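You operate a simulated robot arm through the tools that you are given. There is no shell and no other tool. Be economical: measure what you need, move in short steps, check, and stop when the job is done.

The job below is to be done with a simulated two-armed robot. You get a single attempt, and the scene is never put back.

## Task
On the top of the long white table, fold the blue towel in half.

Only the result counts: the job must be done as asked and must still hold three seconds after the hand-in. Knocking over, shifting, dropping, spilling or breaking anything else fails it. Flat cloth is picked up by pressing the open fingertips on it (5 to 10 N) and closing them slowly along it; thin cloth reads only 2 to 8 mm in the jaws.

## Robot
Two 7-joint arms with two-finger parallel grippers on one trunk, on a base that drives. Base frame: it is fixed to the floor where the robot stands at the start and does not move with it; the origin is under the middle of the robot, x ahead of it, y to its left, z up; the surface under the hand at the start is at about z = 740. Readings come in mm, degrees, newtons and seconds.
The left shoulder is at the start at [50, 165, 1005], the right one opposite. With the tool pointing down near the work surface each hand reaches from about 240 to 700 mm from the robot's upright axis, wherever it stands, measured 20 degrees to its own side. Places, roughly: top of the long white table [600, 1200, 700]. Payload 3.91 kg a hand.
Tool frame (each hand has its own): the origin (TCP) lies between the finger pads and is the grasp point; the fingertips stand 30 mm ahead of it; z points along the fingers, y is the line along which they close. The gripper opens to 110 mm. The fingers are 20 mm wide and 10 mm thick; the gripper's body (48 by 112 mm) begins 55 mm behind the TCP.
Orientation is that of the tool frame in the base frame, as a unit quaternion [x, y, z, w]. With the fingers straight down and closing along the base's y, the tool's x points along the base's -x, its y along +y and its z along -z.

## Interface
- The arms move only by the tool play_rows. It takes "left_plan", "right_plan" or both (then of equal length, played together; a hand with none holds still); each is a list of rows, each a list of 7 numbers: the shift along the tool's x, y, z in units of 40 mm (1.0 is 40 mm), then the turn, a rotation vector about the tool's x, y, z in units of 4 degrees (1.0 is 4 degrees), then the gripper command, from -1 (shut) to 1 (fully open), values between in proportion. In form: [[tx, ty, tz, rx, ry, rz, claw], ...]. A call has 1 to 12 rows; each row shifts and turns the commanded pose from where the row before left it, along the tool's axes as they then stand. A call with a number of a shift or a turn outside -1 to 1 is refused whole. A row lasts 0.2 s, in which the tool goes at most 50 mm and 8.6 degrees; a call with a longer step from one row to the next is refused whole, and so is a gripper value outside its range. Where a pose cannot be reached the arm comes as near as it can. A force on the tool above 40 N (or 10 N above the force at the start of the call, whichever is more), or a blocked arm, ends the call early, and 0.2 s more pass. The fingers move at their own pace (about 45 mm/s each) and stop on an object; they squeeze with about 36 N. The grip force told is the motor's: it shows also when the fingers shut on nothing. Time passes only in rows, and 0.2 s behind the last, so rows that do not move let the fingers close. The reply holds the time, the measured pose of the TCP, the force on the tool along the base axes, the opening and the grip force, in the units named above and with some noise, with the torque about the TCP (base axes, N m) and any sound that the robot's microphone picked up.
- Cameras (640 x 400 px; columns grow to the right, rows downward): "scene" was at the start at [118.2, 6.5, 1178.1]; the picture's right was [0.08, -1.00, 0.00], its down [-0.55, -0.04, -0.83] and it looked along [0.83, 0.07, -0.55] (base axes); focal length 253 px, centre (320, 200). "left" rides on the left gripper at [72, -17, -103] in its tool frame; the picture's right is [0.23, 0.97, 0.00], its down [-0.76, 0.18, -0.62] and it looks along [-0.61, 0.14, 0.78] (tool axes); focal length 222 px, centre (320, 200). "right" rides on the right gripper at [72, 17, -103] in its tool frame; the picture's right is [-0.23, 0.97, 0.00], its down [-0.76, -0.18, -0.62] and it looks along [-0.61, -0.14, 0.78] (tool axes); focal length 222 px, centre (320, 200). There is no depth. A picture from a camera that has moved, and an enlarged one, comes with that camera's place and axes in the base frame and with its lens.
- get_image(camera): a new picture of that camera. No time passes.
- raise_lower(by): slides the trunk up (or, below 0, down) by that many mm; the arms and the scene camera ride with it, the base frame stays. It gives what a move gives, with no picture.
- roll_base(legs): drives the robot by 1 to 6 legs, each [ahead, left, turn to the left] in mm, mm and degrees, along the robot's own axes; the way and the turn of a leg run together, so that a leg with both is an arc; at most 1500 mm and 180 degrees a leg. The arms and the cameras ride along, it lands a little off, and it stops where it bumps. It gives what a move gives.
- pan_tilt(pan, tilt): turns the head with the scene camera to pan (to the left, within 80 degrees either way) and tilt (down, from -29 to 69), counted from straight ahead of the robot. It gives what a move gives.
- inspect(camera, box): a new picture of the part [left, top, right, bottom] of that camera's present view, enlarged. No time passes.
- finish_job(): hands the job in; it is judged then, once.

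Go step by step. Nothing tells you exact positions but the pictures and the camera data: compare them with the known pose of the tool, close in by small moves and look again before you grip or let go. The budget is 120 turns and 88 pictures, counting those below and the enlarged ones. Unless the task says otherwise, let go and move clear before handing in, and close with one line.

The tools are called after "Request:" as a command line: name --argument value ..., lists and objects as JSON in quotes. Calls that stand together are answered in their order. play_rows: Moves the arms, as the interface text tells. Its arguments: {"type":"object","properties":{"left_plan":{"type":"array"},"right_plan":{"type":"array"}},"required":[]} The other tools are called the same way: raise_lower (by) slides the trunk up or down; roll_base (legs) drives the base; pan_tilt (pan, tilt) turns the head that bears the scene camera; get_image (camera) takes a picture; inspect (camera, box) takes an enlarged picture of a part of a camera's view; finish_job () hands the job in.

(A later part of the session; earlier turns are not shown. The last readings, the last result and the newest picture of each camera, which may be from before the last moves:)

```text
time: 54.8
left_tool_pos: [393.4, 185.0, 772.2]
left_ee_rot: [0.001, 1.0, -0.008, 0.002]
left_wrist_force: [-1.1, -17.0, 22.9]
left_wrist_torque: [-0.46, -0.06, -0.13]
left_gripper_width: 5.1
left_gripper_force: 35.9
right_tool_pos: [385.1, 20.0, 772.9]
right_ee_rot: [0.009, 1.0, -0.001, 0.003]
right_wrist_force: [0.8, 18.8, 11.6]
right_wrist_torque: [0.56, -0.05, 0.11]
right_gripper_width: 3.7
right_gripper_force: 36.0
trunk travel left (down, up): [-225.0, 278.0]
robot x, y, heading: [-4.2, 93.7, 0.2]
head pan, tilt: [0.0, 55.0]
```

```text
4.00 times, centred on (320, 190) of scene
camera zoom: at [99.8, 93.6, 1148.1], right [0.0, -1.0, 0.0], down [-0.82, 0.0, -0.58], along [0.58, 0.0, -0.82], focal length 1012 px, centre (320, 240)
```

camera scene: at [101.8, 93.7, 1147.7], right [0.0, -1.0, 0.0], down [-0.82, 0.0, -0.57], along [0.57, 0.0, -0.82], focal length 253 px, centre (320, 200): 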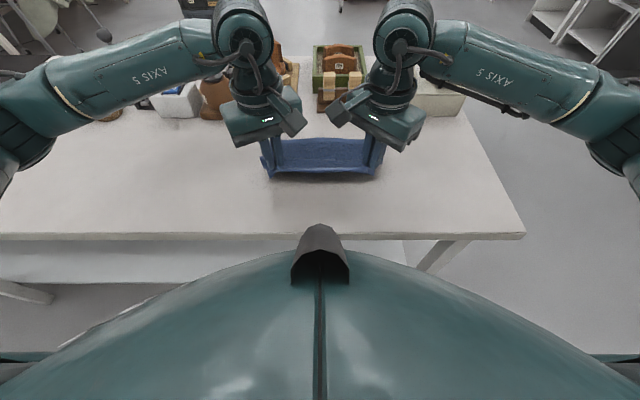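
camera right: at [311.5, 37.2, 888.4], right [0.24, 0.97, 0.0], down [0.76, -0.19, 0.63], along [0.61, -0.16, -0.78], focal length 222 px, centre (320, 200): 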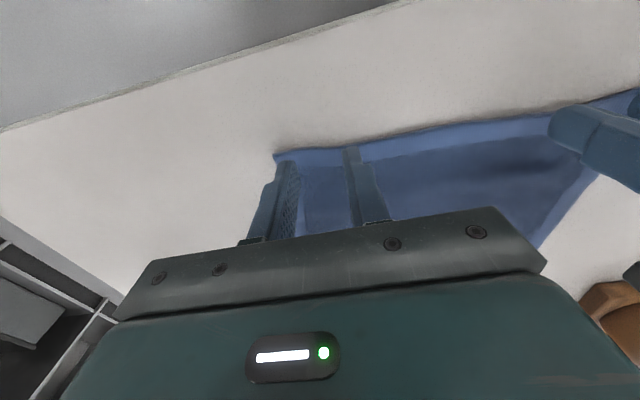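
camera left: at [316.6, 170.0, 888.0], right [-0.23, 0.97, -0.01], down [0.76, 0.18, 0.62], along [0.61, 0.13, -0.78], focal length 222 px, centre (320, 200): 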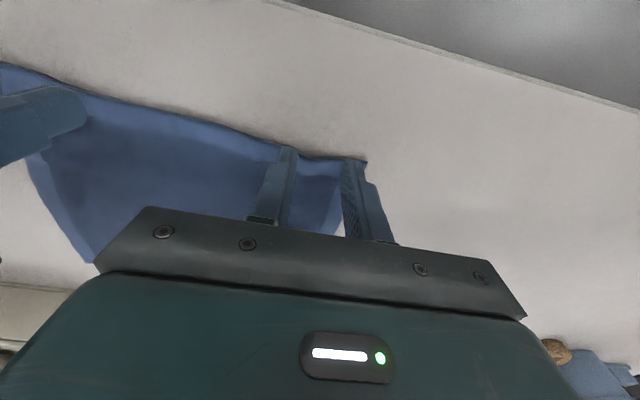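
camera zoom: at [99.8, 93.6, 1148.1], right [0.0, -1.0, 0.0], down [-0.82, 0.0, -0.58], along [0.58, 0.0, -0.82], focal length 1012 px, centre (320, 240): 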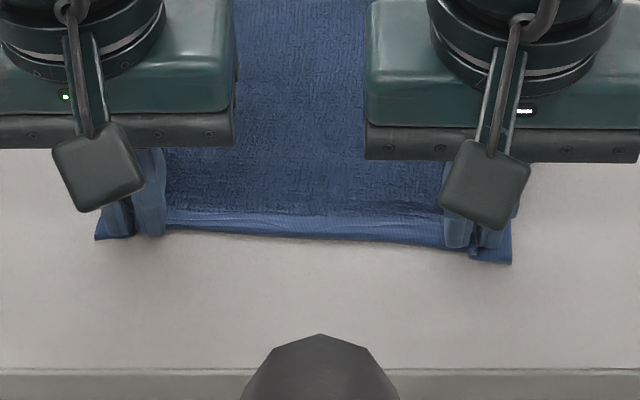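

Both hands now pinch right at the hem (5.1 and 3.7 mm). Lifting along an arc to above the fold line, slackening the edge a little.

Request:
play_rows --left_plan '[[-0.09, -0.05, -0.33, 0, 0, 0, -1], [-0.09, 0, -0.33, 0, 0, 0, -1], [-0.09, 0, -0.33, 0, 0, 0, -1], [-0.25, 0, -0.275, 0, 0, 0, -1], [-0.25, 0, -0.275, 0, 0, 0, -1], [-0.25, 0, -0.275, 0, 0, 0, -1], [-0.33, 0, -0.08, 0, 0, 0, -1], [-0.33, 0, -0.08, 0, 0, 0, -1], [-0.33, 0, -0.08, 0, 0, 0, -1]]' --right_plan '[[-0.09, 0.05, -0.33, 0, 0, 0, -1], [-0.09, 0, -0.33, 0, 0, 0, -1], [-0.09, 0, -0.33, 0, 0, 0, -1], [-0.25, 0, -0.275, 0, 0, 0, -1], [-0.25, 0, -0.275, 0, 0, 0, -1], [-0.25, 0, -0.275, 0, 0, 0, -1], [-0.33, 0, -0.08, 0, 0, 0, -1], [-0.33, 0, -0.08, 0, 0, 0, -1], [-0.33, 0, -0.08, 0, 0, 0, -1]]'

Request:
inspect --camera "scene" --box '[220, 80, 420, 205]'

Request:
get_image --camera "right"

Request:
get_image --camera "left"

```text
time: 56.8
left_tool_pos: [474.7, 184.7, 854.0]
left_ee_rot: [0.0, 1.0, -0.006, -0.001]
left_wrist_force: [-1.8, -15.2, -0.2]
left_wrist_torque: [-0.44, 0.04, -0.12]
left_gripper_width: 4.4
left_gripper_force: 36.2
right_tool_pos: [467.3, 22.1, 852.6]
right_ee_rot: [0.008, 1.0, -0.001, 0.0]
right_wrist_force: [1.3, 16.1, -0.7]
right_wrist_torque: [0.44, 0.0, 0.1]
right_gripper_width: 3.5
right_gripper_force: 36.3
trunk travel left (down, up): [-225.0, 278.0]
robot x, y, heading: [2.0, 94.7, 0.0]
head pan, tilt: [0.0, 55.0]
```

```text
3.20 times, centred on (320, 142) of scene
camera zoom: at [101.8, 93.7, 1147.8], right [0.0, -1.0, 0.0], down [-0.82, 0.0, -0.57], along [0.57, 0.0, -0.82], focal length 810 px, centre (320, 384)
```

zoom: 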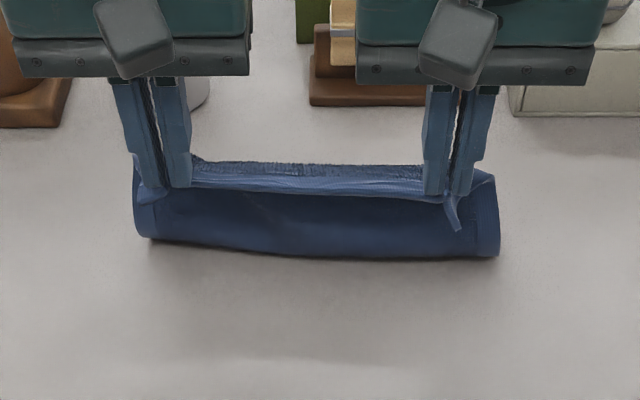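

```text
30 pictures are left
camera right: at [394.9, 38.6, 956.7], right [0.24, 0.97, 0.0], down [0.76, -0.19, 0.63], along [0.61, -0.15, -0.78], focal length 222 px, centre (320, 200)
```

right: 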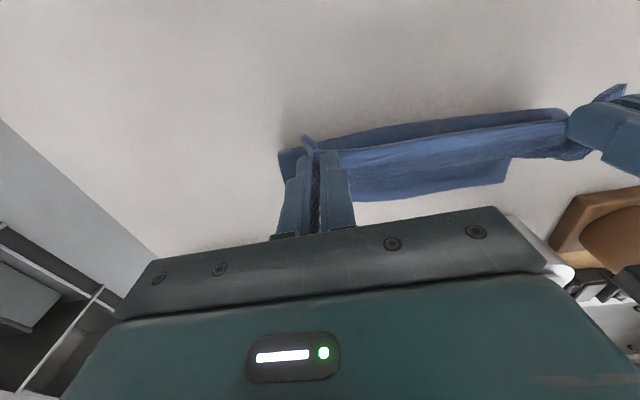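

```text
29 pictures are left
camera left: at [401.1, 168.9, 956.9], right [-0.23, 0.97, -0.01], down [0.76, 0.18, 0.62], along [0.61, 0.13, -0.78], focal length 222 px, centre (320, 200)
```

left: 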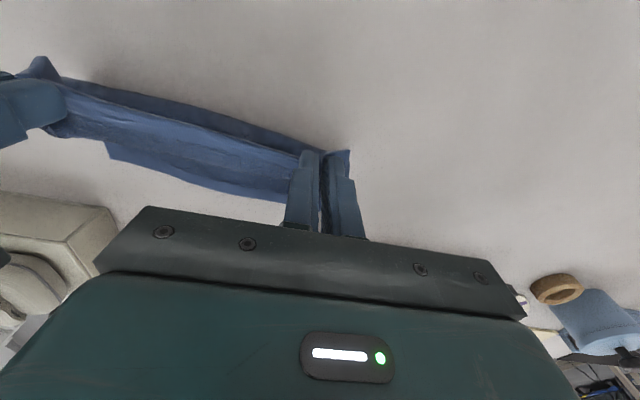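

Geometry is good; the far edge runs from about (586, 214) to (560, −31), so the right hand will end slightly less far. Continuing along the arc.

Request:
play_rows --left_plan '[[-0.33, 0, 0.04, 0, 0, 0, -1], [-0.33, 0, 0.04, 0, 0, 0, -1], [-0.33, 0, 0.04, 0, 0, 0, -1], [-0.29, 0, 0.21, 0, 0, 0, -1], [-0.29, 0, 0.21, 0, 0, 0, -1], [-0.29, 0, 0.21, 0, 0, 0, -1], [-0.15, 0, 0.21, 0, 0, 0, -1], [-0.15, 0, 0.21, 0, 0, 0, -1], [-0.15, 0, 0.21, 0, 0, 0, -1]]' --right_plan '[[-0.29, 0, 0.04, 0, 0, 0, -1], [-0.29, 0, 0.04, 0, 0, 0, -1], [-0.29, 0, 0.04, 0, 0, 0, -1], [-0.26, 0, 0.21, 0, 0, 0, -1], [-0.26, 0, 0.21, 0, 0, 0, -1], [-0.26, 0, 0.21, 0, 0, 0, -1], [-0.13, 0, 0.21, 0, 0, 0, -1], [-0.13, 0, 0.21, 0, 0, 0, -1], [-0.13, 0, 0.21, 0, 0, 0, -1]]'

Request:
inspect --camera "scene" --box '[220, 80, 420, 205]'

Request:
get_image --camera "right"

Request:
get_image --camera "left"

```text
time: 58.8
left_tool_pos: [566.4, 183.6, 797.5]
left_ee_rot: [0.0, 1.0, -0.006, -0.001]
left_wrist_force: [-2.1, -19.8, -0.2]
left_wrist_torque: [-0.62, 0.06, -0.15]
left_gripper_width: 4.6
left_gripper_force: 35.9
right_tool_pos: [548.1, 19.3, 797.5]
right_ee_rot: [0.008, 1.0, -0.001, 0.001]
right_wrist_force: [3.4, 19.9, 0.8]
right_wrist_torque: [0.64, -0.06, 0.14]
right_gripper_width: 3.6
right_gripper_force: 36.1
trunk travel left (down, up): [-225.0, 278.0]
robot x, y, heading: [1.8, 96.0, -0.0]
head pan, tilt: [0.0, 55.0]
```

```text
3.20 times, centred on (320, 142) of scene
camera zoom: at [101.9, 93.7, 1147.8], right [0.0, -1.0, 0.0], down [-0.82, 0.0, -0.57], along [0.57, 0.0, -0.82], focal length 810 px, centre (320, 384)
```

zoom: 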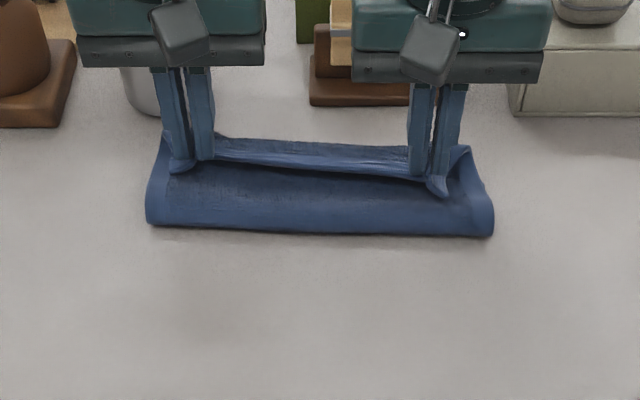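

```text
27 pictures are left
camera right: at [476.2, 37.0, 901.6], right [0.24, 0.97, 0.0], down [0.76, -0.19, 0.63], along [0.61, -0.15, -0.78], focal length 222 px, centre (320, 200)
```

right: 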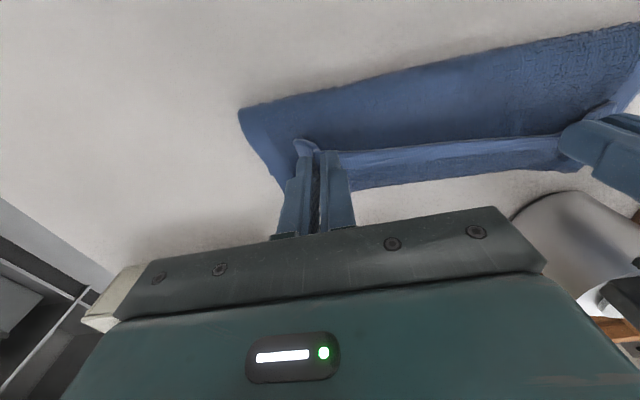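

```text
26 pictures are left
camera left: at [493.2, 168.5, 901.3], right [-0.23, 0.97, -0.01], down [0.76, 0.18, 0.62], along [0.6, 0.13, -0.79], focal length 222 px, centre (320, 200)
```

left: 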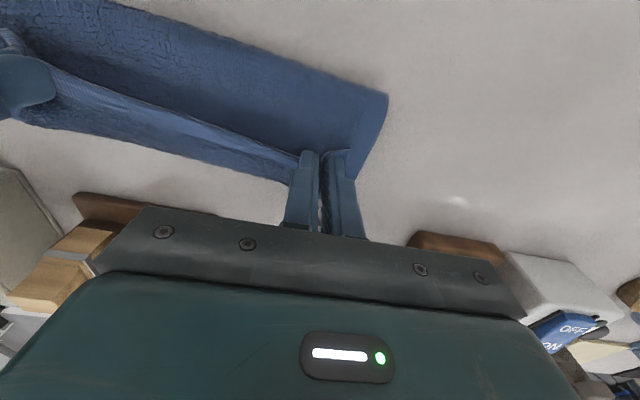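

The hem now overhangs well; far edge at x≈599, fold at ≈512. Now descending with a forward motion so the round bend flattens and the hem reaches the far edge.

Request:
play_rows --left_plan '[[-0.18, -0.02, 0.13, 0, 0, 0, -1], [-0.18, -0.02, 0.13, 0, 0, 0, -1], [-0.18, 0, 0.13, 0, 0, 0, -1], [-0.16, 0, 0.13, 0, 0, 0, -1], [0, 0, 0, 0, 0, 0, -1]]' --right_plan '[[-0.18, 0.02, 0.13, 0, 0, 0, -1], [-0.18, 0.02, 0.13, 0, 0, 0, -1], [-0.18, 0, 0.13, 0, 0, 0, -1], [-0.16, 0, 0.13, 0, 0, 0, -1], [0, 0, 0, 0, 0, 0, -1]]'

Request:
get_image --camera "scene"

Request:
get_image --camera "right"

Request:
get_image --camera "left"

```text
time: 60.0
left_tool_pos: [594.7, 180.9, 778.5]
left_ee_rot: [-0.001, 1.0, -0.006, 0.001]
left_wrist_force: [-4.1, -15.2, 9.0]
left_wrist_torque: [-0.46, 0.1, -0.16]
left_gripper_width: 4.4
left_gripper_force: 36.0
right_tool_pos: [575.4, 20.4, 779.5]
right_ee_rot: [0.007, 1.0, -0.002, 0.003]
right_wrist_force: [1.1, 15.6, 5.2]
right_wrist_torque: [0.49, -0.06, 0.12]
right_gripper_width: 3.3
right_gripper_force: 36.1
trunk travel left (down, up): [-225.0, 278.0]
robot x, y, heading: [-2.1, 91.7, 0.2]
head pan, tilt: [0.0, 55.0]
```

```text
25 pictures are left
camera scene: at [100.4, 93.7, 1148.2], right [0.0, -1.0, 0.0], down [-0.82, 0.0, -0.57], along [0.57, 0.0, -0.82], focal length 253 px, centre (320, 200)
```

scene: 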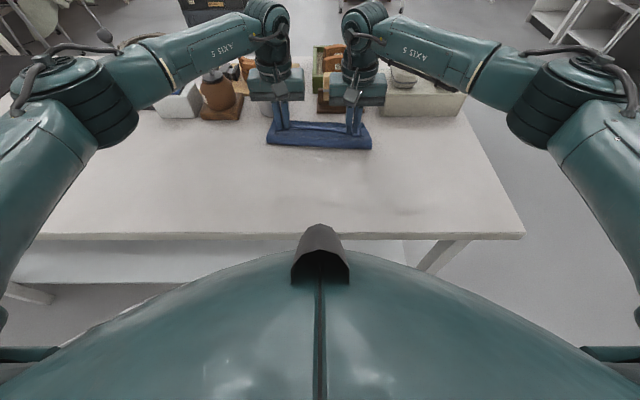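

```text
24 pictures are left
camera right: at [503.4, 37.5, 882.6], right [0.24, 0.97, 0.0], down [0.76, -0.19, 0.63], along [0.61, -0.15, -0.78], focal length 222 px, centre (320, 200)
```

right: 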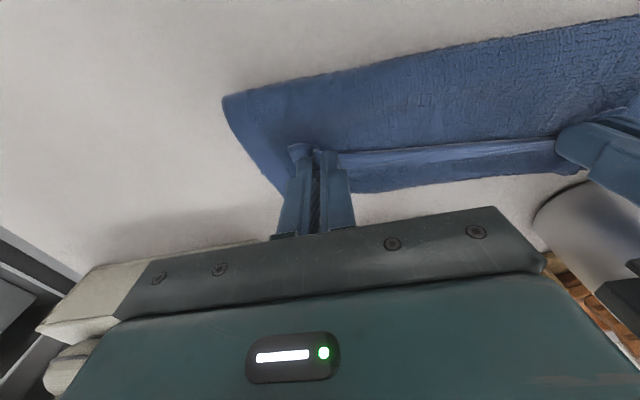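

```text
23 pictures are left
camera left: at [520.9, 166.9, 882.3], right [-0.23, 0.97, -0.01], down [0.76, 0.18, 0.62], along [0.61, 0.13, -0.78], focal length 222 px, centre (320, 200)
```

left: 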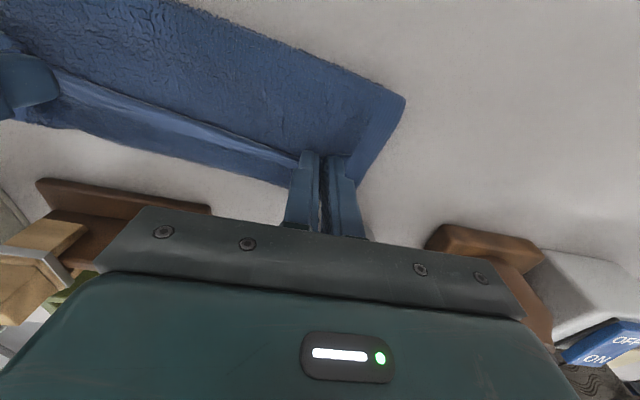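

The flap hem is still ~38 mm short because the fold bulges and the lower layer slides along. I'll release the right hand and use it to pin the exposed lower strip, then pull each hem end forward over it.

Request:
play_rows --right_plan '[[0, 0, 0.05, 0, 0, 0, -0.8], [0, 0, 0, 0, 0, 0, -0.6], [0, 0, 0, 0, 0, 0, -0.45], [0, 0, -0.4, 0, 0, 0, -0.45], [0, 0, -0.6, 0, 0, 0, -0.45], [-0.35, 0.5, 0, 0, 0, 0, -0.8], [-0.35, 0.5, 0, 0, 0, 0, -1], [0, 0, 0, 0, 0, 0, -1]]'

Request:
get_image --camera "right"

Request:
inspect --camera "scene" --box '[240, 70, 400, 170]'

```text
time: 61.8
left_tool_pos: [595.6, 182.9, 778.1]
left_ee_rot: [-0.001, 1.0, -0.004, 0.001]
left_wrist_force: [0.5, 2.7, 13.8]
left_wrist_torque: [0.13, -0.07, 0.06]
left_gripper_width: 4.0
left_gripper_force: 36.3
right_tool_pos: [605.3, 58.5, 814.7]
right_ee_rot: [0.008, 1.0, -0.002, 0.001]
right_wrist_force: [0.2, -0.1, 0.5]
right_wrist_torque: [-0.02, -0.03, 0.02]
right_gripper_width: 0.0
right_gripper_force: 35.4
trunk travel left (down, up): [-225.0, 278.0]
robot x, y, heading: [2.5, 95.2, -0.1]
head pan, tilt: [0.0, 55.0]
```

```text
22 pictures are left
camera right: at [532.9, 77.2, 919.6], right [0.24, 0.97, 0.0], down [0.76, -0.19, 0.63], along [0.61, -0.16, -0.78], focal length 222 px, centre (320, 200)
```

right: 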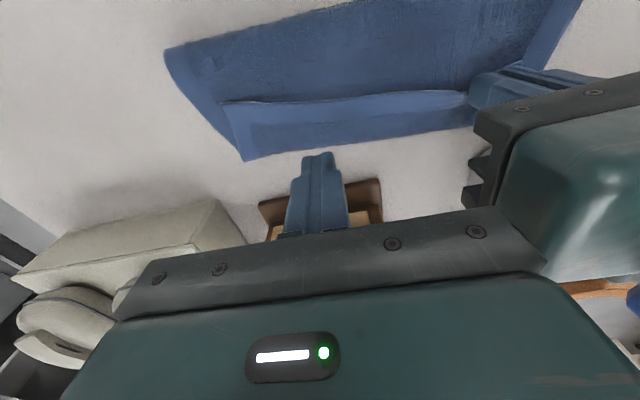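

```text
4.00 times, centred on (320, 120) of scene
camera zoom: at [100.7, 93.8, 1148.0], right [0.0, -1.0, 0.0], down [-0.82, 0.0, -0.57], along [0.57, 0.0, -0.82], focal length 1012 px, centre (320, 520)
```

zoom: 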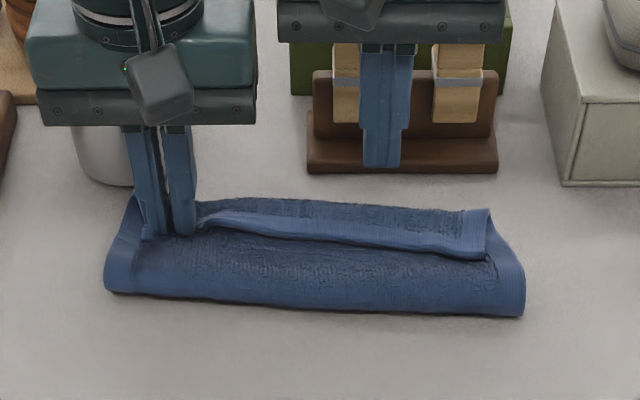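

After release the right side lies fairly flat. I'll zoom in to see how the hem lies before pulling.

Request:
inspect --camera "right" --box '[150, 20, 390, 170]'

Request:
inspect --camera "scene" --box '[310, 110, 374, 150]'

```text
2.67 times, centred on (270, 95) of right
camera zoom: at [532.9, 77.2, 919.6], right [0.24, 0.97, 0.0], down [0.76, -0.19, 0.63], along [0.61, -0.16, -0.78], focal length 592 px, centre (453, 480)
```

zoom: 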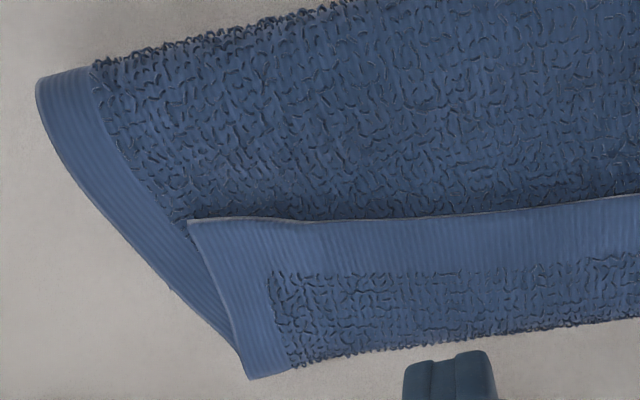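

```text
10.00 times, centred on (342, 130) of scene
camera zoom: at [100.7, 93.8, 1148.0], right [0.0, -1.0, 0.0], down [-0.82, 0.0, -0.57], along [0.57, 0.0, -0.82], focal length 2530 px, centre (100, 900)
```

zoom: 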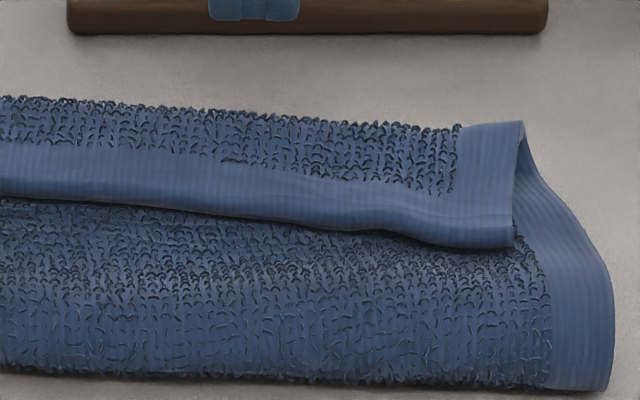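

Now it's clear: the flap's hem has curled back on top, forming a loop ahead – the flap went too far with slack, and the true far edge lies hidden at x≈585. I'll re-grip the right hem where it lies, then lift and lay it again with the flap kept taut.

Request:
play_rows --right_plan '[[0.34, -0.4, 0, 0, 0, 0, -0.45], [0.34, -0.4, 0, 0, 0, 0, -0.45], [0, 0, 0.3, 0, 0, 0, -0.45], [0, 0, 0.3, 0, 0, 0, -0.45], [0, 0, 0.2, 0, 0, 0, -0.45]]'

Request:
get_image --camera "right"

```text
time: 63.0
left_tool_pos: [594.4, 181.9, 777.6]
left_ee_rot: [0.0, 1.0, -0.005, 0.001]
left_wrist_force: [1.5, 1.5, 12.7]
left_wrist_torque: [0.15, -0.08, 0.0]
left_gripper_width: 4.2
left_gripper_force: 36.0
right_tool_pos: [577.1, 28.7, 785.4]
right_ee_rot: [0.009, 1.0, -0.003, 0.002]
right_wrist_force: [-0.9, 0.6, 0.0]
right_wrist_torque: [0.0, 0.0, 0.01]
right_gripper_width: 30.3
right_gripper_force: 0.1
trunk travel left (down, up): [-225.0, 278.0]
robot x, y, heading: [-3.0, 94.1, -0.0]
head pan, tilt: [0.0, 55.0]
```

```text
18 pictures are left
camera right: at [504.6, 45.7, 887.7], right [0.24, 0.97, 0.0], down [0.76, -0.19, 0.63], along [0.61, -0.16, -0.78], focal length 222 px, centre (320, 200)
```

right: 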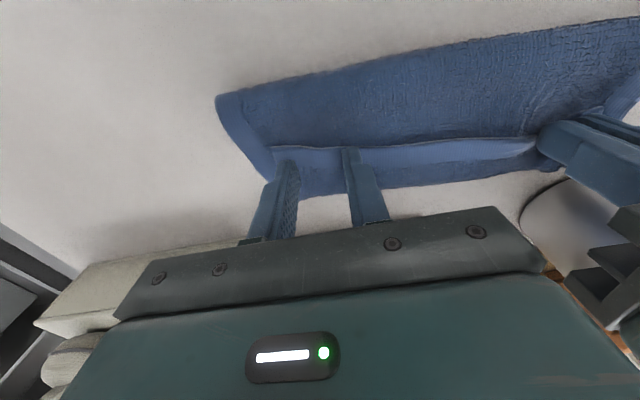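

Fingers are right at the hem edge. Shift 3 mm inward and press gently.

Request:
play_rows --right_plan '[[-0.07, 0, 0.1, 0, 0, 0, -0.45], [0, 0, 0.08, 0, 0, 0, -0.45]]'

Request:
play_rows --right_plan '[[0, 0, 0.05, 0, 0, 0, -0.45]]'

```text
time: 63.6
left_tool_pos: [594.9, 182.7, 778.0]
left_ee_rot: [-0.001, 1.0, -0.005, 0.001]
left_wrist_force: [2.8, 0.7, 11.0]
left_wrist_torque: [0.11, -0.1, 0.04]
left_gripper_width: 4.1
left_gripper_force: 36.3
right_tool_pos: [580.4, 28.0, 778.9]
right_ee_rot: [0.009, 1.0, -0.002, 0.002]
right_wrist_force: [-2.9, -0.5, 7.3]
right_wrist_torque: [-0.02, 0.06, -0.01]
right_gripper_width: 29.8
right_gripper_force: 0.2
trunk travel left (down, up): [-225.0, 278.0]
robot x, y, heading: [-1.7, 95.5, -0.1]
head pan, tilt: [0.0, 55.0]
```

```text
time: 64.0
left_tool_pos: [593.0, 182.9, 777.0]
left_ee_rot: [0.0, 1.0, -0.005, 0.002]
left_wrist_force: [1.7, 0.4, 9.2]
left_wrist_torque: [0.02, -0.1, 0.03]
left_gripper_width: 4.0
left_gripper_force: 35.7
right_tool_pos: [580.8, 28.1, 778.2]
right_ee_rot: [0.009, 1.0, -0.002, 0.003]
right_wrist_force: [-2.3, -0.3, 15.6]
right_wrist_torque: [-0.05, 0.1, 0.05]
right_gripper_width: 30.1
right_gripper_force: 0.0
trunk travel left (down, up): [-225.0, 278.0]
robot x, y, heading: [1.9, 96.3, 0.2]
head pan, tilt: [0.0, 55.0]
```

Request:
play_rows --right_plan '[[0, 0, -0.02, 0, 0, 0, -0.5], [0, 0, 0, 0, 0, 0, -0.57], [0, 0, 0, 0, 0, 0, -0.64], [0, 0, 0, 0, 0, 0, -0.7], [0, 0, 0, 0, 0, 0, -0.76], [0, 0, 0, 0, 0, 0, -0.82], [0, 0, 0, 0, 0, 0, -0.88], [0, 0, 0, 0, 0, 0, -0.94], [0, 0, 0, 0, 0, 0, -1], [0, 0, 0, 0, 0, 0, -1]]'

Request:
play_rows --left_plan '[[0.1, 0, -0.3, 0, 0, 0, -1], [0.1, 0, -0.3, 0, 0, 0, -1], [0.1, 0, -0.3, 0, 0, 0, -1], [0.2, 0, -0.3, 0, 0, 0, -1], [0.2, 0, -0.3, 0, 0, 0, -1], [0.2, 0, -0.3, 0, 0, 0, -1]]' --right_plan '[[0.1, 0, -0.3, 0, 0, 0, -1], [0.1, 0, -0.3, 0, 0, 0, -1], [0.1, 0, -0.3, 0, 0, 0, -1], [0.2, 0, -0.3, 0, 0, 0, -1], [0.2, 0, -0.3, 0, 0, 0, -1], [0.2, 0, -0.3, 0, 0, 0, -1]]'

Request:
inspect --camera "scene" --box '[240, 70, 400, 170]'

Request:
get_image --camera "right"

```text
time: 66.2
left_tool_pos: [592.9, 182.1, 778.4]
left_ee_rot: [-0.001, 1.0, -0.005, 0.001]
left_wrist_force: [1.0, -2.4, 10.3]
left_wrist_torque: [-0.03, -0.04, -0.03]
left_gripper_width: 4.1
left_gripper_force: 35.9
right_tool_pos: [579.5, 27.4, 776.8]
right_ee_rot: [0.007, 1.0, -0.002, 0.003]
right_wrist_force: [2.1, 3.5, 18.3]
right_wrist_torque: [0.14, -0.06, 0.07]
right_gripper_width: 3.8
right_gripper_force: 36.2
trunk travel left (down, up): [-225.0, 278.0]
robot x, y, heading: [1.0, 92.6, 0.2]
head pan, tilt: [0.0, 55.0]
```

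```text
time: 67.6
left_tool_pos: [557.7, 183.3, 848.5]
left_ee_rot: [-0.002, 1.0, -0.005, 0.0]
left_wrist_force: [0.2, -1.9, 0.5]
left_wrist_torque: [-0.07, -0.01, -0.03]
left_gripper_width: 4.2
left_gripper_force: 35.9
right_tool_pos: [543.5, 28.5, 846.1]
right_ee_rot: [0.01, 1.0, -0.003, 0.001]
right_wrist_force: [1.0, 3.5, -0.2]
right_wrist_torque: [0.1, 0.0, 0.01]
right_gripper_width: 3.4
right_gripper_force: 36.1
trunk travel left (down, up): [-225.0, 278.0]
robot x, y, heading: [-1.4, 96.9, -0.0]
head pan, tilt: [0.0, 55.0]
```

```text
4.00 times, centred on (320, 120) of scene
camera zoom: at [101.7, 93.7, 1147.8], right [0.0, -1.0, 0.0], down [-0.82, 0.0, -0.57], along [0.57, 0.0, -0.82], focal length 1012 px, centre (320, 520)
```

zoom: 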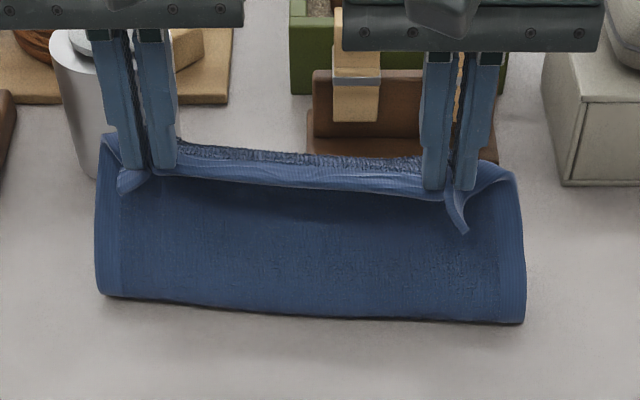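

```text
16 pictures are left
camera right: at [472.5, 46.5, 950.1], right [0.24, 0.97, 0.0], down [0.76, -0.19, 0.63], along [0.61, -0.16, -0.78], focal length 222 px, centre (320, 200)
```

right: 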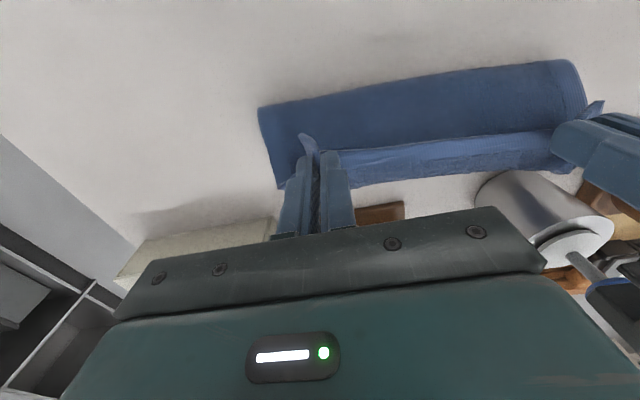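

Both hands hold the hem again. I'll move back to the hanging position, then lean the flap forward while high and taut and let it drop forward, so the hem can straighten instead of curling.

Request:
play_rows --left_plan '[[0.3, 0, -0.02, 0, 0, 0, -1], [0.3, 0, -0.02, 0, 0, 0, -1], [0.3, 0, -0.02, 0, 0, 0, -1], [0.3, 0, -0.02, 0, 0, 0, -1], [0.3, 0, -0.02, 0, 0, 0, -1], [0.3, 0, -0.02, 0, 0, 0, -1], [0.3, 0, 0, 0, 0, 0, -1]]' --right_plan '[[0.3, 0, -0.03, 0, 0, 0, -1], [0.3, 0, -0.03, 0, 0, 0, -1], [0.3, 0, -0.03, 0, 0, 0, -1], [0.3, 0, -0.03, 0, 0, 0, -1], [0.3, 0, -0.02, 0, 0, 0, -1], [0.3, 0, -0.02, 0, 0, 0, -1], [0.3, 0, 0, 0, 0, 0, -1]]'

Request:
get_image --camera "right"

Request:
get_image --camera "left"

```text
time: 69.2
left_tool_pos: [473.4, 182.9, 854.9]
left_ee_rot: [-0.002, 1.0, -0.005, -0.001]
left_wrist_force: [0.1, -1.7, -0.7]
left_wrist_torque: [-0.02, -0.03, 0.04]
left_gripper_width: 4.1
left_gripper_force: 36.0
right_tool_pos: [460.6, 30.3, 852.9]
right_ee_rot: [0.008, 1.0, -0.002, 0.001]
right_wrist_force: [0.9, 2.7, -0.1]
right_wrist_torque: [0.01, -0.02, 0.06]
right_gripper_width: 3.5
right_gripper_force: 35.8
trunk travel left (down, up): [-225.0, 278.0]
robot x, y, heading: [-4.4, 89.9, 0.0]
head pan, tilt: [0.0, 55.0]
```

```text
15 pictures are left
camera right: at [387.6, 47.8, 957.1], right [0.24, 0.97, 0.0], down [0.76, -0.19, 0.63], along [0.61, -0.15, -0.78], focal length 222 px, centre (320, 200)
```

right: 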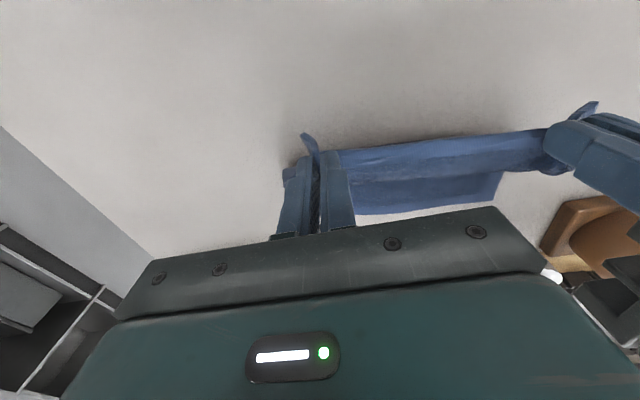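

```text
14 pictures are left
camera left: at [401.2, 167.4, 957.6], right [-0.23, 0.97, -0.01], down [0.76, 0.18, 0.62], along [0.61, 0.13, -0.78], focal length 222 px, centre (320, 200)
```

left: 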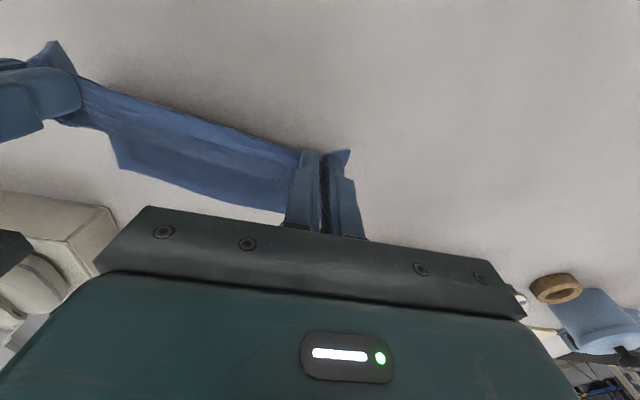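

Far edge is visible at (575, −27)–(600, 219). Now leaning the flap forward, taut, then dropping it.

Request:
play_rows --left_plan '[[-0.32, 0, 0, 0, 0, 0, -1], [-0.32, 0, 0, 0, 0, 0, -1], [-0.32, 0, 0, 0, 0, 0, -1], [-0.32, 0, 0, 0, 0, 0, -1], [-0.32, 0, 0, 0, 0, 0, -1], [-0.32, 0, 0.05, 0, 0, 0, -1], [-0.2, 0, 0.2, 0, 0, 0, -1], [-0.2, 0, 0.2, 0, 0, 0, -1], [0, 0, 0, 0, 0, 0, 0.3], [0, 0, 0, 0, 0, 0, 0.3], [0, 0, 0, 0, 0, 0, 0.3], [0, 0, 0, 0, 0, 0, 0.3]]' --right_plan '[[-0.3, 0, 0, 0, 0, 0, -1], [-0.3, 0, 0, 0, 0, 0, -1], [-0.3, 0, 0, 0, 0, 0, -1], [-0.3, 0, 0, 0, 0, 0, -1], [-0.3, 0, 0, 0, 0, 0, -1], [-0.3, 0, 0.05, 0, 0, 0, -1], [-0.2, 0, 0.2, 0, 0, 0, -1], [-0.2, 0, 0.2, 0, 0, 0, -1], [0, 0, 0, 0, 0, 0, 0.3], [0, 0, 0, 0, 0, 0, 0.3], [0, 0, 0, 0, 0, 0, 0.3], [0, 0, 0, 0, 0, 0, 0.3]]'

Request:
inspect --camera "scene" --box '[240, 80, 400, 180]'

```text
time: 71.8
left_tool_pos: [567.5, 183.5, 835.7]
left_ee_rot: [-0.001, 1.0, -0.005, -0.001]
left_wrist_force: [-0.1, -0.2, -0.8]
left_wrist_torque: [-0.02, -0.03, 0.01]
left_gripper_width: 71.6
left_gripper_force: 0.0
right_tool_pos: [548.1, 28.8, 836.6]
right_ee_rot: [0.008, 1.0, -0.002, 0.001]
right_wrist_force: [-0.3, -0.2, -0.5]
right_wrist_torque: [0.04, -0.04, 0.02]
right_gripper_width: 71.4
right_gripper_force: 0.1
trunk travel left (down, up): [-225.0, 278.0]
robot x, y, heading: [3.7, 96.9, -0.4]
head pan, tilt: [0.0, 55.0]
```

```text
4.00 times, centred on (320, 130) of scene
camera zoom: at [101.8, 93.7, 1147.8], right [0.0, -1.0, 0.0], down [-0.82, 0.0, -0.57], along [0.57, 0.0, -0.82], focal length 1012 px, centre (320, 480)
```

zoom: 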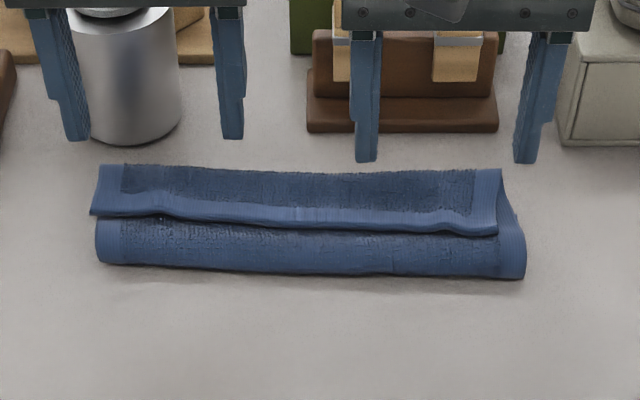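

The flap dropped into a neat Z: the hem still curls back because the vertical grip keeps it facing me. I'll re-grip the hem, pull the towel back flat toward me, then tilt the hands during the fold so the hem faces up and forward.

Request:
play_rows --left_plan '[[-0.13, 0, 0, 0, 0, 0, -0.45], [-0.13, 0, 0, 0, 0, 0, -0.45], [0, 0, 0.4, 0, 0, 0, -0.45], [0, 0, 0.4, 0, 0, 0, -0.45], [0, 0, 0.4, 0, 0, 0, -0.45], [0, 0, 0.1, 0, 0, 0, -0.45]]' --right_plan '[[-0.22, 0, 0, 0, 0, 0, -0.45], [-0.22, 0, 0, 0, 0, 0, -0.45], [0, 0, 0.4, 0, 0, 0, -0.45], [0, 0, 0.4, 0, 0, 0, -0.45], [0, 0, 0.4, 0, 0, 0, -0.45], [0, 0, 0.1, 0, 0, 0, -0.45]]'

Request:
inspect --camera "scene" --box '[240, 80, 400, 180]'

```text
time: 73.2
left_tool_pos: [576.4, 181.6, 784.4]
left_ee_rot: [-0.001, 1.0, -0.005, 0.0]
left_wrist_force: [-0.3, -0.7, 1.1]
left_wrist_torque: [-0.04, -0.03, 0.03]
left_gripper_width: 30.4
left_gripper_force: 0.0
right_tool_pos: [565.9, 27.7, 782.5]
right_ee_rot: [0.009, 1.0, -0.002, 0.002]
right_wrist_force: [0.4, -0.1, 0.1]
right_wrist_torque: [0.02, 0.0, -0.02]
right_gripper_width: 30.2
right_gripper_force: 0.1
trunk travel left (down, up): [-225.0, 278.0]
robot x, y, heading: [-0.1, 92.8, 0.1]
head pan, tilt: [0.0, 55.0]
```

```text
4.00 times, centred on (320, 130) of scene
camera zoom: at [101.7, 93.7, 1147.9], right [0.0, -1.0, 0.0], down [-0.82, 0.0, -0.57], along [0.57, 0.0, -0.82], focal length 1012 px, centre (320, 480)
```

zoom: 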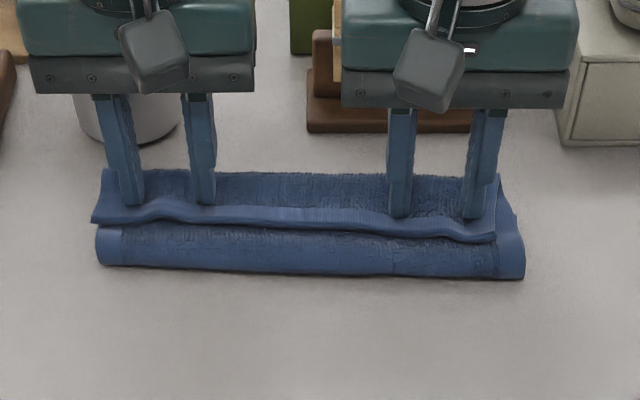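

Request:
play_rows --left_plan '[[0.13, 0, 0.1, 0, 0, 0, -0.45], [0, 0, 0.08, 0, 0, 0, -0.45]]' --right_plan '[[0.13, 0, 0.08, 0, 0, 0, -0.45], [0, 0, 0.05, 0, 0, 0, -0.45]]'

```text
time: 73.8
left_tool_pos: [573.5, 183.4, 778.5]
left_ee_rot: [-0.001, 1.0, -0.006, 0.002]
left_wrist_force: [2.2, -0.7, 8.7]
left_wrist_torque: [0.04, -0.07, 0.0]
left_gripper_width: 30.0
left_gripper_force: 0.0
right_tool_pos: [560.9, 28.8, 779.7]
right_ee_rot: [0.009, 1.0, -0.002, 0.002]
right_wrist_force: [0.7, 0.3, 4.4]
right_wrist_torque: [0.02, -0.11, 0.03]
right_gripper_width: 30.1
right_gripper_force: 0.0
trunk travel left (down, up): [-225.0, 278.0]
robot x, y, heading: [-1.3, 91.6, -0.1]
head pan, tilt: [0.0, 55.0]
```

Good contact (9 and 4 N). Closing slowly, with a touch more press on the right.

Request:
play_rows --left_plan '[[0, 0, 0, 0, 0, 0, -0.5], [0, 0, 0, 0, 0, 0, -0.57], [0, 0, 0, 0, 0, 0, -0.64], [0, 0, 0, 0, 0, 0, -0.7], [0, 0, 0, 0, 0, 0, -0.76], [0, 0, 0, 0, 0, 0, -0.82], [0, 0, 0, 0, 0, 0, -0.88], [0, 0, 0, 0, 0, 0, -0.94], [0, 0, 0, 0, 0, 0, -1], [0, 0, 0, 0, 0, 0, -1]]' --right_plan '[[0, 0, 0.04, 0, 0, 0, -0.45], [0, 0, 0, 0, 0, 0, -0.57], [0, 0, 0, 0, 0, 0, -0.64], [0, 0, 0, 0, 0, 0, -0.7], [0, 0, 0, 0, 0, 0, -0.76], [0, 0, 0, 0, 0, 0, -0.82], [0, 0, 0, 0, 0, 0, -0.88], [0, 0, 0, 0, 0, 0, -0.94], [0, 0, 0, 0, 0, 0, -1], [0, 0, 0, 0, 0, 0, -1]]'

```text
time: 76.0
left_tool_pos: [571.8, 181.9, 777.7]
left_ee_rot: [-0.001, 1.0, -0.007, 0.0]
left_wrist_force: [-0.8, -16.1, 14.3]
left_wrist_torque: [-0.45, 0.07, 0.03]
left_gripper_width: 6.9
left_gripper_force: 35.9
right_tool_pos: [560.2, 30.7, 778.6]
right_ee_rot: [0.006, 1.0, 0.001, 0.003]
right_wrist_force: [1.4, 20.6, 9.3]
right_wrist_torque: [0.69, -0.02, 0.04]
right_gripper_width: 3.5
right_gripper_force: 36.7
trunk travel left (down, up): [-225.0, 278.0]
robot x, y, heading: [-0.7, 95.8, -0.0]
head pan, tilt: [0.0, 55.0]
```

Left reads 6.9 mm, possibly extra cloth. Lifting and moving back a bit to check.

Request:
play_rows --left_plan '[[0, -0.05, -0.4, 0, 0, 0, -1], [0.1, 0, -0.4, 0, 0, 0, -1], [0.3, 0, -0.4, 0, 0, 0, -1], [0.35, 0, -0.4, 0, 0, 0, -1], [0.35, 0, -0.3, 0, 0, 0, -1], [0.35, 0, 0, 0, 0, 0, -1], [0.35, 0, 0, 0, 0, 0, -1], [0.35, 0, 0, 0, 0, 0, -1], [0.35, 0, 0, 0, 0, 0, -1]]' --right_plan '[[0, 0.05, -0.4, 0, 0, 0, -1], [0.1, 0, -0.4, 0, 0, 0, -1], [0.3, 0, -0.4, 0, 0, 0, -1], [0.35, 0, -0.4, 0, 0, 0, -1], [0.35, 0, -0.3, 0, 0, 0, -1], [0.35, 0, 0, 0, 0, 0, -1], [0.35, 0, 0, 0, 0, 0, -1], [0.35, 0, 0, 0, 0, 0, -1], [0.35, 0, 0, 0, 0, 0, -1]]'

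Request:
get_image --camera "left"

```text
time: 78.0
left_tool_pos: [472.1, 180.5, 852.6]
left_ee_rot: [-0.001, 1.0, -0.005, 0.0]
left_wrist_force: [-0.9, -12.1, -0.8]
left_wrist_torque: [-0.36, 0.01, -0.04]
left_gripper_width: 6.4
left_gripper_force: 35.9
right_tool_pos: [461.6, 32.5, 852.5]
right_ee_rot: [0.009, 1.0, -0.001, 0.0]
right_wrist_force: [1.0, 13.5, -0.4]
right_wrist_torque: [0.39, -0.06, 0.03]
right_gripper_width: 3.4
right_gripper_force: 36.4
trunk travel left (down, up): [-225.0, 278.0]
robot x, y, heading: [0.2, 95.3, -0.1]
head pan, tilt: [0.0, 55.0]
```

```text
11 pictures are left
camera left: at [399.3, 166.0, 956.7], right [-0.23, 0.97, -0.01], down [0.76, 0.19, 0.62], along [0.61, 0.13, -0.78], focal length 222 px, centre (320, 200)
```

left: 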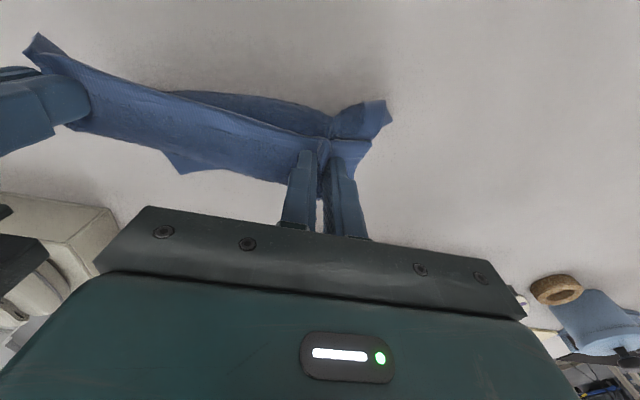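

The left hand picked up an extra layer. I'll lay the towel back down nearer to me, release, and look.

Request:
play_rows --left_plan '[[0.4, 0, 0, 0, 0, 0, -1], [0.4, 0, 0, 0, 0, 0, -1], [0.4, 0, 0, 0, 0, 0, -1], [0.4, 0, 0.3, 0, 0, 0, -1], [0.4, 0, 0.3, 0, 0, 0, -1], [0.4, 0, 0.3, 0, 0, 0, -1], [0.4, 0, 0.3, 0, 0, 0, -1], [0.2, 0, 0.3, 0, 0, 0, -1], [-0.1, 0, 0.2, 0, 0, 0, -1], [0, 0, 0, 0, 0, 0, 0.2], [0, 0, 0, 0, 0, 0, 0.2], [0, 0, 0, 0, 0, 0, 0.2]]' --right_plan '[[0.4, 0, 0, 0, 0, 0, -1], [0.4, 0, 0, 0, 0, 0, -1], [0.4, 0, 0, 0, 0, 0, -1], [0.4, 0, 0.3, 0, 0, 0, -1], [0.4, 0, 0.3, 0, 0, 0, -1], [0.4, 0, 0.3, 0, 0, 0, -1], [0.4, 0, 0.3, 0, 0, 0, -1], [0.2, 0, 0.3, 0, 0, 0, -1], [-0.1, 0, 0.2, 0, 0, 0, -1], [0, 0, 0, 0, 0, 0, 0.2], [0, 0, 0, 0, 0, 0, 0.2], [0, 0, 0, 0, 0, 0, 0.2]]'

Request:
play_rows --left_plan '[[0, 0, -0.6, 0, 0, 0, 0.2], [-0.8, 0, -0.6, 0, 0, 0, 0], [-0.8, 0, -0.4, 0, 0, 0, -0.2], [-0.8, 0, 0, 0, 0, 0, -0.45]]' --right_plan '[[0, 0, -0.6, 0, 0, 0, 0.2], [-0.8, 0, -0.6, 0, 0, 0, 0], [-0.8, 0, -0.4, 0, 0, 0, -0.2], [-0.8, 0, 0, 0, 0, 0, -0.45]]'

Request:
inspect --camera "scene" --box '[220, 115, 420, 240]'

```text
time: 80.6
left_tool_pos: [356.5, 180.4, 783.7]
left_ee_rot: [0.0, 1.0, -0.005, 0.0]
left_wrist_force: [0.5, 1.0, 0.4]
left_wrist_torque: [-0.02, -0.01, -0.04]
left_gripper_width: 65.9
left_gripper_force: 0.0
right_tool_pos: [345.3, 34.0, 785.0]
right_ee_rot: [0.009, 1.0, -0.003, 0.001]
right_wrist_force: [0.3, 0.4, 0.2]
right_wrist_torque: [0.01, 0.02, 0.0]
right_gripper_width: 66.0
right_gripper_force: 0.1
trunk travel left (down, up): [-225.0, 278.0]
robot x, y, heading: [-1.0, 94.8, -0.1]
head pan, tilt: [0.0, 55.0]
```

```text
time: 81.6
left_tool_pos: [453.2, 180.4, 848.8]
left_ee_rot: [0.0, 1.0, -0.006, -0.001]
left_wrist_force: [0.5, -0.7, -0.9]
left_wrist_torque: [-0.03, 0.0, -0.02]
left_gripper_width: 30.0
left_gripper_force: 0.0
right_tool_pos: [441.9, 33.7, 850.6]
right_ee_rot: [0.008, 1.0, -0.002, 0.002]
right_wrist_force: [-0.5, -0.6, -0.4]
right_wrist_torque: [0.0, 0.01, 0.0]
right_gripper_width: 30.2
right_gripper_force: 0.0
trunk travel left (down, up): [-225.0, 278.0]
robot x, y, heading: [1.1, 93.7, -0.0]
head pan, tilt: [0.0, 55.0]
```

```text
3.20 times, centred on (320, 178) of scene
camera zoom: at [101.9, 93.7, 1147.8], right [0.0, -1.0, 0.0], down [-0.82, 0.0, -0.57], along [0.57, 0.0, -0.82], focal length 810 px, centre (320, 272)
```

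zoom: 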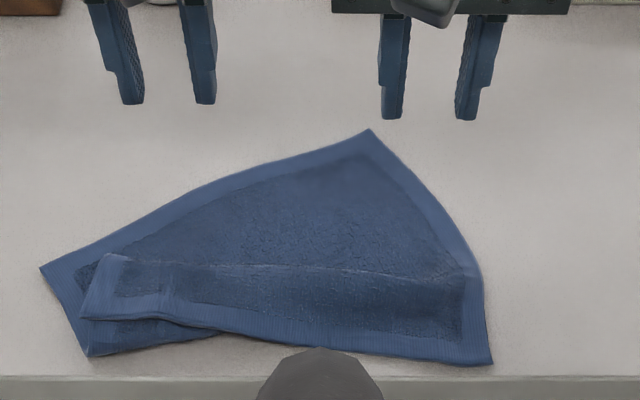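

The left part is still Z-folded. I'll grip the far hem with the left hand where it's a single layer (~(412, 205)) and pull it forward to open it out.

Request:
play_rows --left_plan '[[0.35, 0.21, 0.53, 0, 0, 0, -0.45], [0.35, 0.21, 0.53, 0, 0, 0, -0.45], [0.33, 0.2, 0.53, 0, 0, 0, -0.45], [0, 0, 0.2, 0, 0, 0, -0.45], [0, 0, 0.06, 0, 0, 0, -0.45]]'

Request:
play_rows --left_plan '[[0, 0, 0.06, 0, 0, 0, -0.45]]'

```text
time: 82.8
left_tool_pos: [412.3, 205.2, 774.8]
left_ee_rot: [0.0, 1.0, -0.004, 0.0]
left_wrist_force: [-0.1, -0.3, 1.2]
left_wrist_torque: [-0.01, 0.04, -0.01]
left_gripper_width: 30.2
left_gripper_force: 0.1
right_tool_pos: [440.5, 32.4, 848.4]
right_ee_rot: [0.008, 1.0, -0.003, 0.0]
right_wrist_force: [-0.5, 0.4, -0.5]
right_wrist_torque: [-0.02, 0.01, -0.02]
right_gripper_width: 30.5
right_gripper_force: 0.2
trunk travel left (down, up): [-225.0, 278.0]
robot x, y, heading: [2.1, 97.4, 0.1]
head pan, tilt: [0.0, 55.0]
```

```text
time: 83.2
left_tool_pos: [411.5, 205.3, 772.9]
left_ee_rot: [-0.001, 1.0, -0.005, 0.001]
left_wrist_force: [-0.9, 1.0, 8.7]
left_wrist_torque: [0.05, 0.05, 0.01]
left_gripper_width: 30.1
left_gripper_force: 0.1
right_tool_pos: [440.8, 32.0, 849.3]
right_ee_rot: [0.008, 1.0, -0.001, 0.002]
right_wrist_force: [0.7, 0.2, -1.1]
right_wrist_torque: [-0.01, 0.05, -0.02]
right_gripper_width: 30.4
right_gripper_force: 0.0
trunk travel left (down, up): [-225.0, 278.0]
robot x, y, heading: [3.9, 96.2, 0.0]
head pan, tilt: [0.0, 55.0]
```

Request:
play_rows --left_plan '[[0, 0, 0, 0, 0, 0, -0.52], [0, 0, 0, 0, 0, 0, -0.59], [0, 0, 0, 0, 0, 0, -0.66], [0, 0, 0, 0, 0, 0, -0.72], [0, 0, 0, 0, 0, 0, -0.78], [0, 0, 0, 0, 0, 0, -0.84], [0, 0, 0, 0, 0, 0, -0.9], [0, 0, 0, 0, 0, 0, -0.95], [0, 0, 0, 0, 0, 0, -1], [0, 0, 0, 0, 0, 0, -1]]'

Request:
play_rows --left_plan '[[0, 0, -0.3, 0, 0, 0, -1], [-0.4, 0.03, -0.1, 0, 0, 0, -1], [-0.4, 0.03, 0, 0, 0, 0, -1], [-0.4, 0.03, 0, 0, 0, 0, -1], [-0.4, 0.03, 0, 0, 0, 0, -1], [-0.4, 0.03, 0, 0, 0, 0, -1], [-0.4, 0.03, 0, 0, 0, 0, -1], [-0.4, 0.03, 0, 0, 0, 0, -1]]'

Request:
inspect --camera "scene" --box '[220, 115, 420, 240]'

```text
time: 85.4
left_tool_pos: [411.9, 204.5, 771.9]
left_ee_rot: [-0.001, 1.0, -0.005, 0.0]
left_wrist_force: [-0.7, -0.8, 16.9]
left_wrist_torque: [-0.08, 0.05, 0.0]
left_gripper_width: 3.9
left_gripper_force: 36.2
right_tool_pos: [441.3, 33.4, 849.4]
right_ee_rot: [0.008, 1.0, -0.002, 0.002]
right_wrist_force: [-0.2, -0.4, 0.9]
right_wrist_torque: [0.0, 0.02, 0.0]
right_gripper_width: 30.5
right_gripper_force: 0.0
trunk travel left (down, up): [-225.0, 278.0]
robot x, y, heading: [1.9, 93.9, -0.2]
head pan, tilt: [0.0, 55.0]
```

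```text
time: 87.2
left_tool_pos: [523.5, 213.2, 788.3]
left_ee_rot: [0.0, 1.0, -0.006, 0.0]
left_wrist_force: [0.0, -0.1, 0.3]
left_wrist_torque: [-0.04, -0.02, 0.01]
left_gripper_width: 4.0
left_gripper_force: 35.5
right_tool_pos: [441.0, 34.2, 849.8]
right_ee_rot: [0.009, 1.0, -0.002, 0.001]
right_wrist_force: [0.4, -0.5, 0.6]
right_wrist_torque: [-0.04, 0.01, 0.0]
right_gripper_width: 30.4
right_gripper_force: 0.0
trunk travel left (down, up): [-225.0, 278.0]
robot x, y, heading: [-0.3, 95.7, 0.0]
head pan, tilt: [0.0, 55.0]
```

```text
3.20 times, centred on (320, 178) of scene
camera zoom: at [101.8, 93.7, 1147.8], right [0.0, -1.0, 0.0], down [-0.82, 0.0, -0.57], along [0.57, 0.0, -0.82], focal length 810 px, centre (320, 272)
```

zoom: 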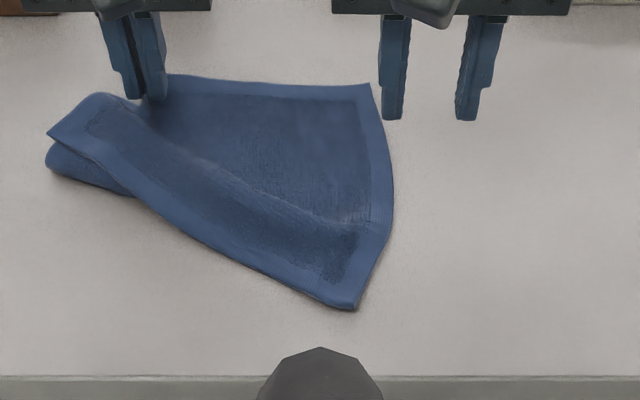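

The far edge is straight now; the left near part is still folded over. I'll pin the lower layer with the right hand, release the left, and then pull the near hem's left end back toward me.

Request:
play_rows --left_plan '[[0, 0, 0.3, 0, 0, 0, -1], [0, 0, 0, 0, 0, 0, -0.5], [0, 0, 0, 0, 0, 0, -0.3], [0, 0, -0.8, 0, 0, 0, -0.3], [0, 0, -0.8, 0, 0, 0.5, -0.3], [0.3, 0.05, 0, 0, 0, 1, -0.45], [0.3, 0.05, 0, 0, 0, 1, -0.45], [0.3, 0.05, 0, 0, 0, 1, -0.45], [0.3, 0.05, 0, 0, 0, 1, -0.45], [0.3, 0.0, 0, 0, 0, 1, -0.45], [0.3, 0.0, 0, 0, 0, 1, -0.45], [0, 0, 0, 0, 0, 1, -0.45]]' --right_plan '[[-0.37, 0.32, 0, 0, 0, 0, -1], [-0.37, 0.32, 0.3, 0, 0, 0, -1], [-0.37, 0.32, 0.3, 0, 0, 0, -1], [-0.37, 0.32, 0.3, 0, 0, 0, -1], [0, 0, 0.3, 0, 0, 0, -1], [0, 0, 0.3, 0, 0, 0, -1], [0, 0, 0.3, 0, 0, 0, -1], [0, 0, 0.1, 0, 0, 0, -1], [0, 0, 0, 0, 0, 0, -1], [0, 0, 0, 0, 0, 0, -1], [0, 0, 0, 0, 0, 0, -1], [0, 0, 0, 0, 0, 0, -1]]'

Request:
get_image --camera "left"

```text
time: 89.8
left_tool_pos: [455.0, 236.7, 840.3]
left_ee_rot: [0.259, 0.966, -0.005, 0.001]
left_wrist_force: [0.4, -0.6, 0.6]
left_wrist_torque: [0.01, 0.0, -0.02]
left_gripper_width: 30.3
left_gripper_force: 0.0
right_tool_pos: [501.3, 82.9, 773.2]
right_ee_rot: [0.009, 1.0, -0.002, 0.001]
right_wrist_force: [-0.3, -0.4, 5.0]
right_wrist_torque: [-0.04, 0.01, 0.01]
right_gripper_width: 0.0
right_gripper_force: 36.0
trunk travel left (down, up): [-225.0, 278.0]
robot x, y, heading: [-2.1, 96.2, 0.0]
head pan, tilt: [0.0, 55.0]
```

```text
8 pictures are left
camera left: at [382.5, 259.9, 943.9], right [0.29, 0.96, -0.01], down [0.75, -0.22, 0.63], along [0.6, -0.19, -0.78], focal length 222 px, centre (320, 200)
```

left: 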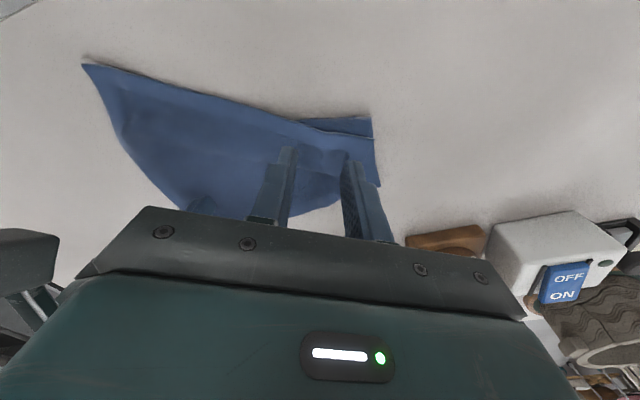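

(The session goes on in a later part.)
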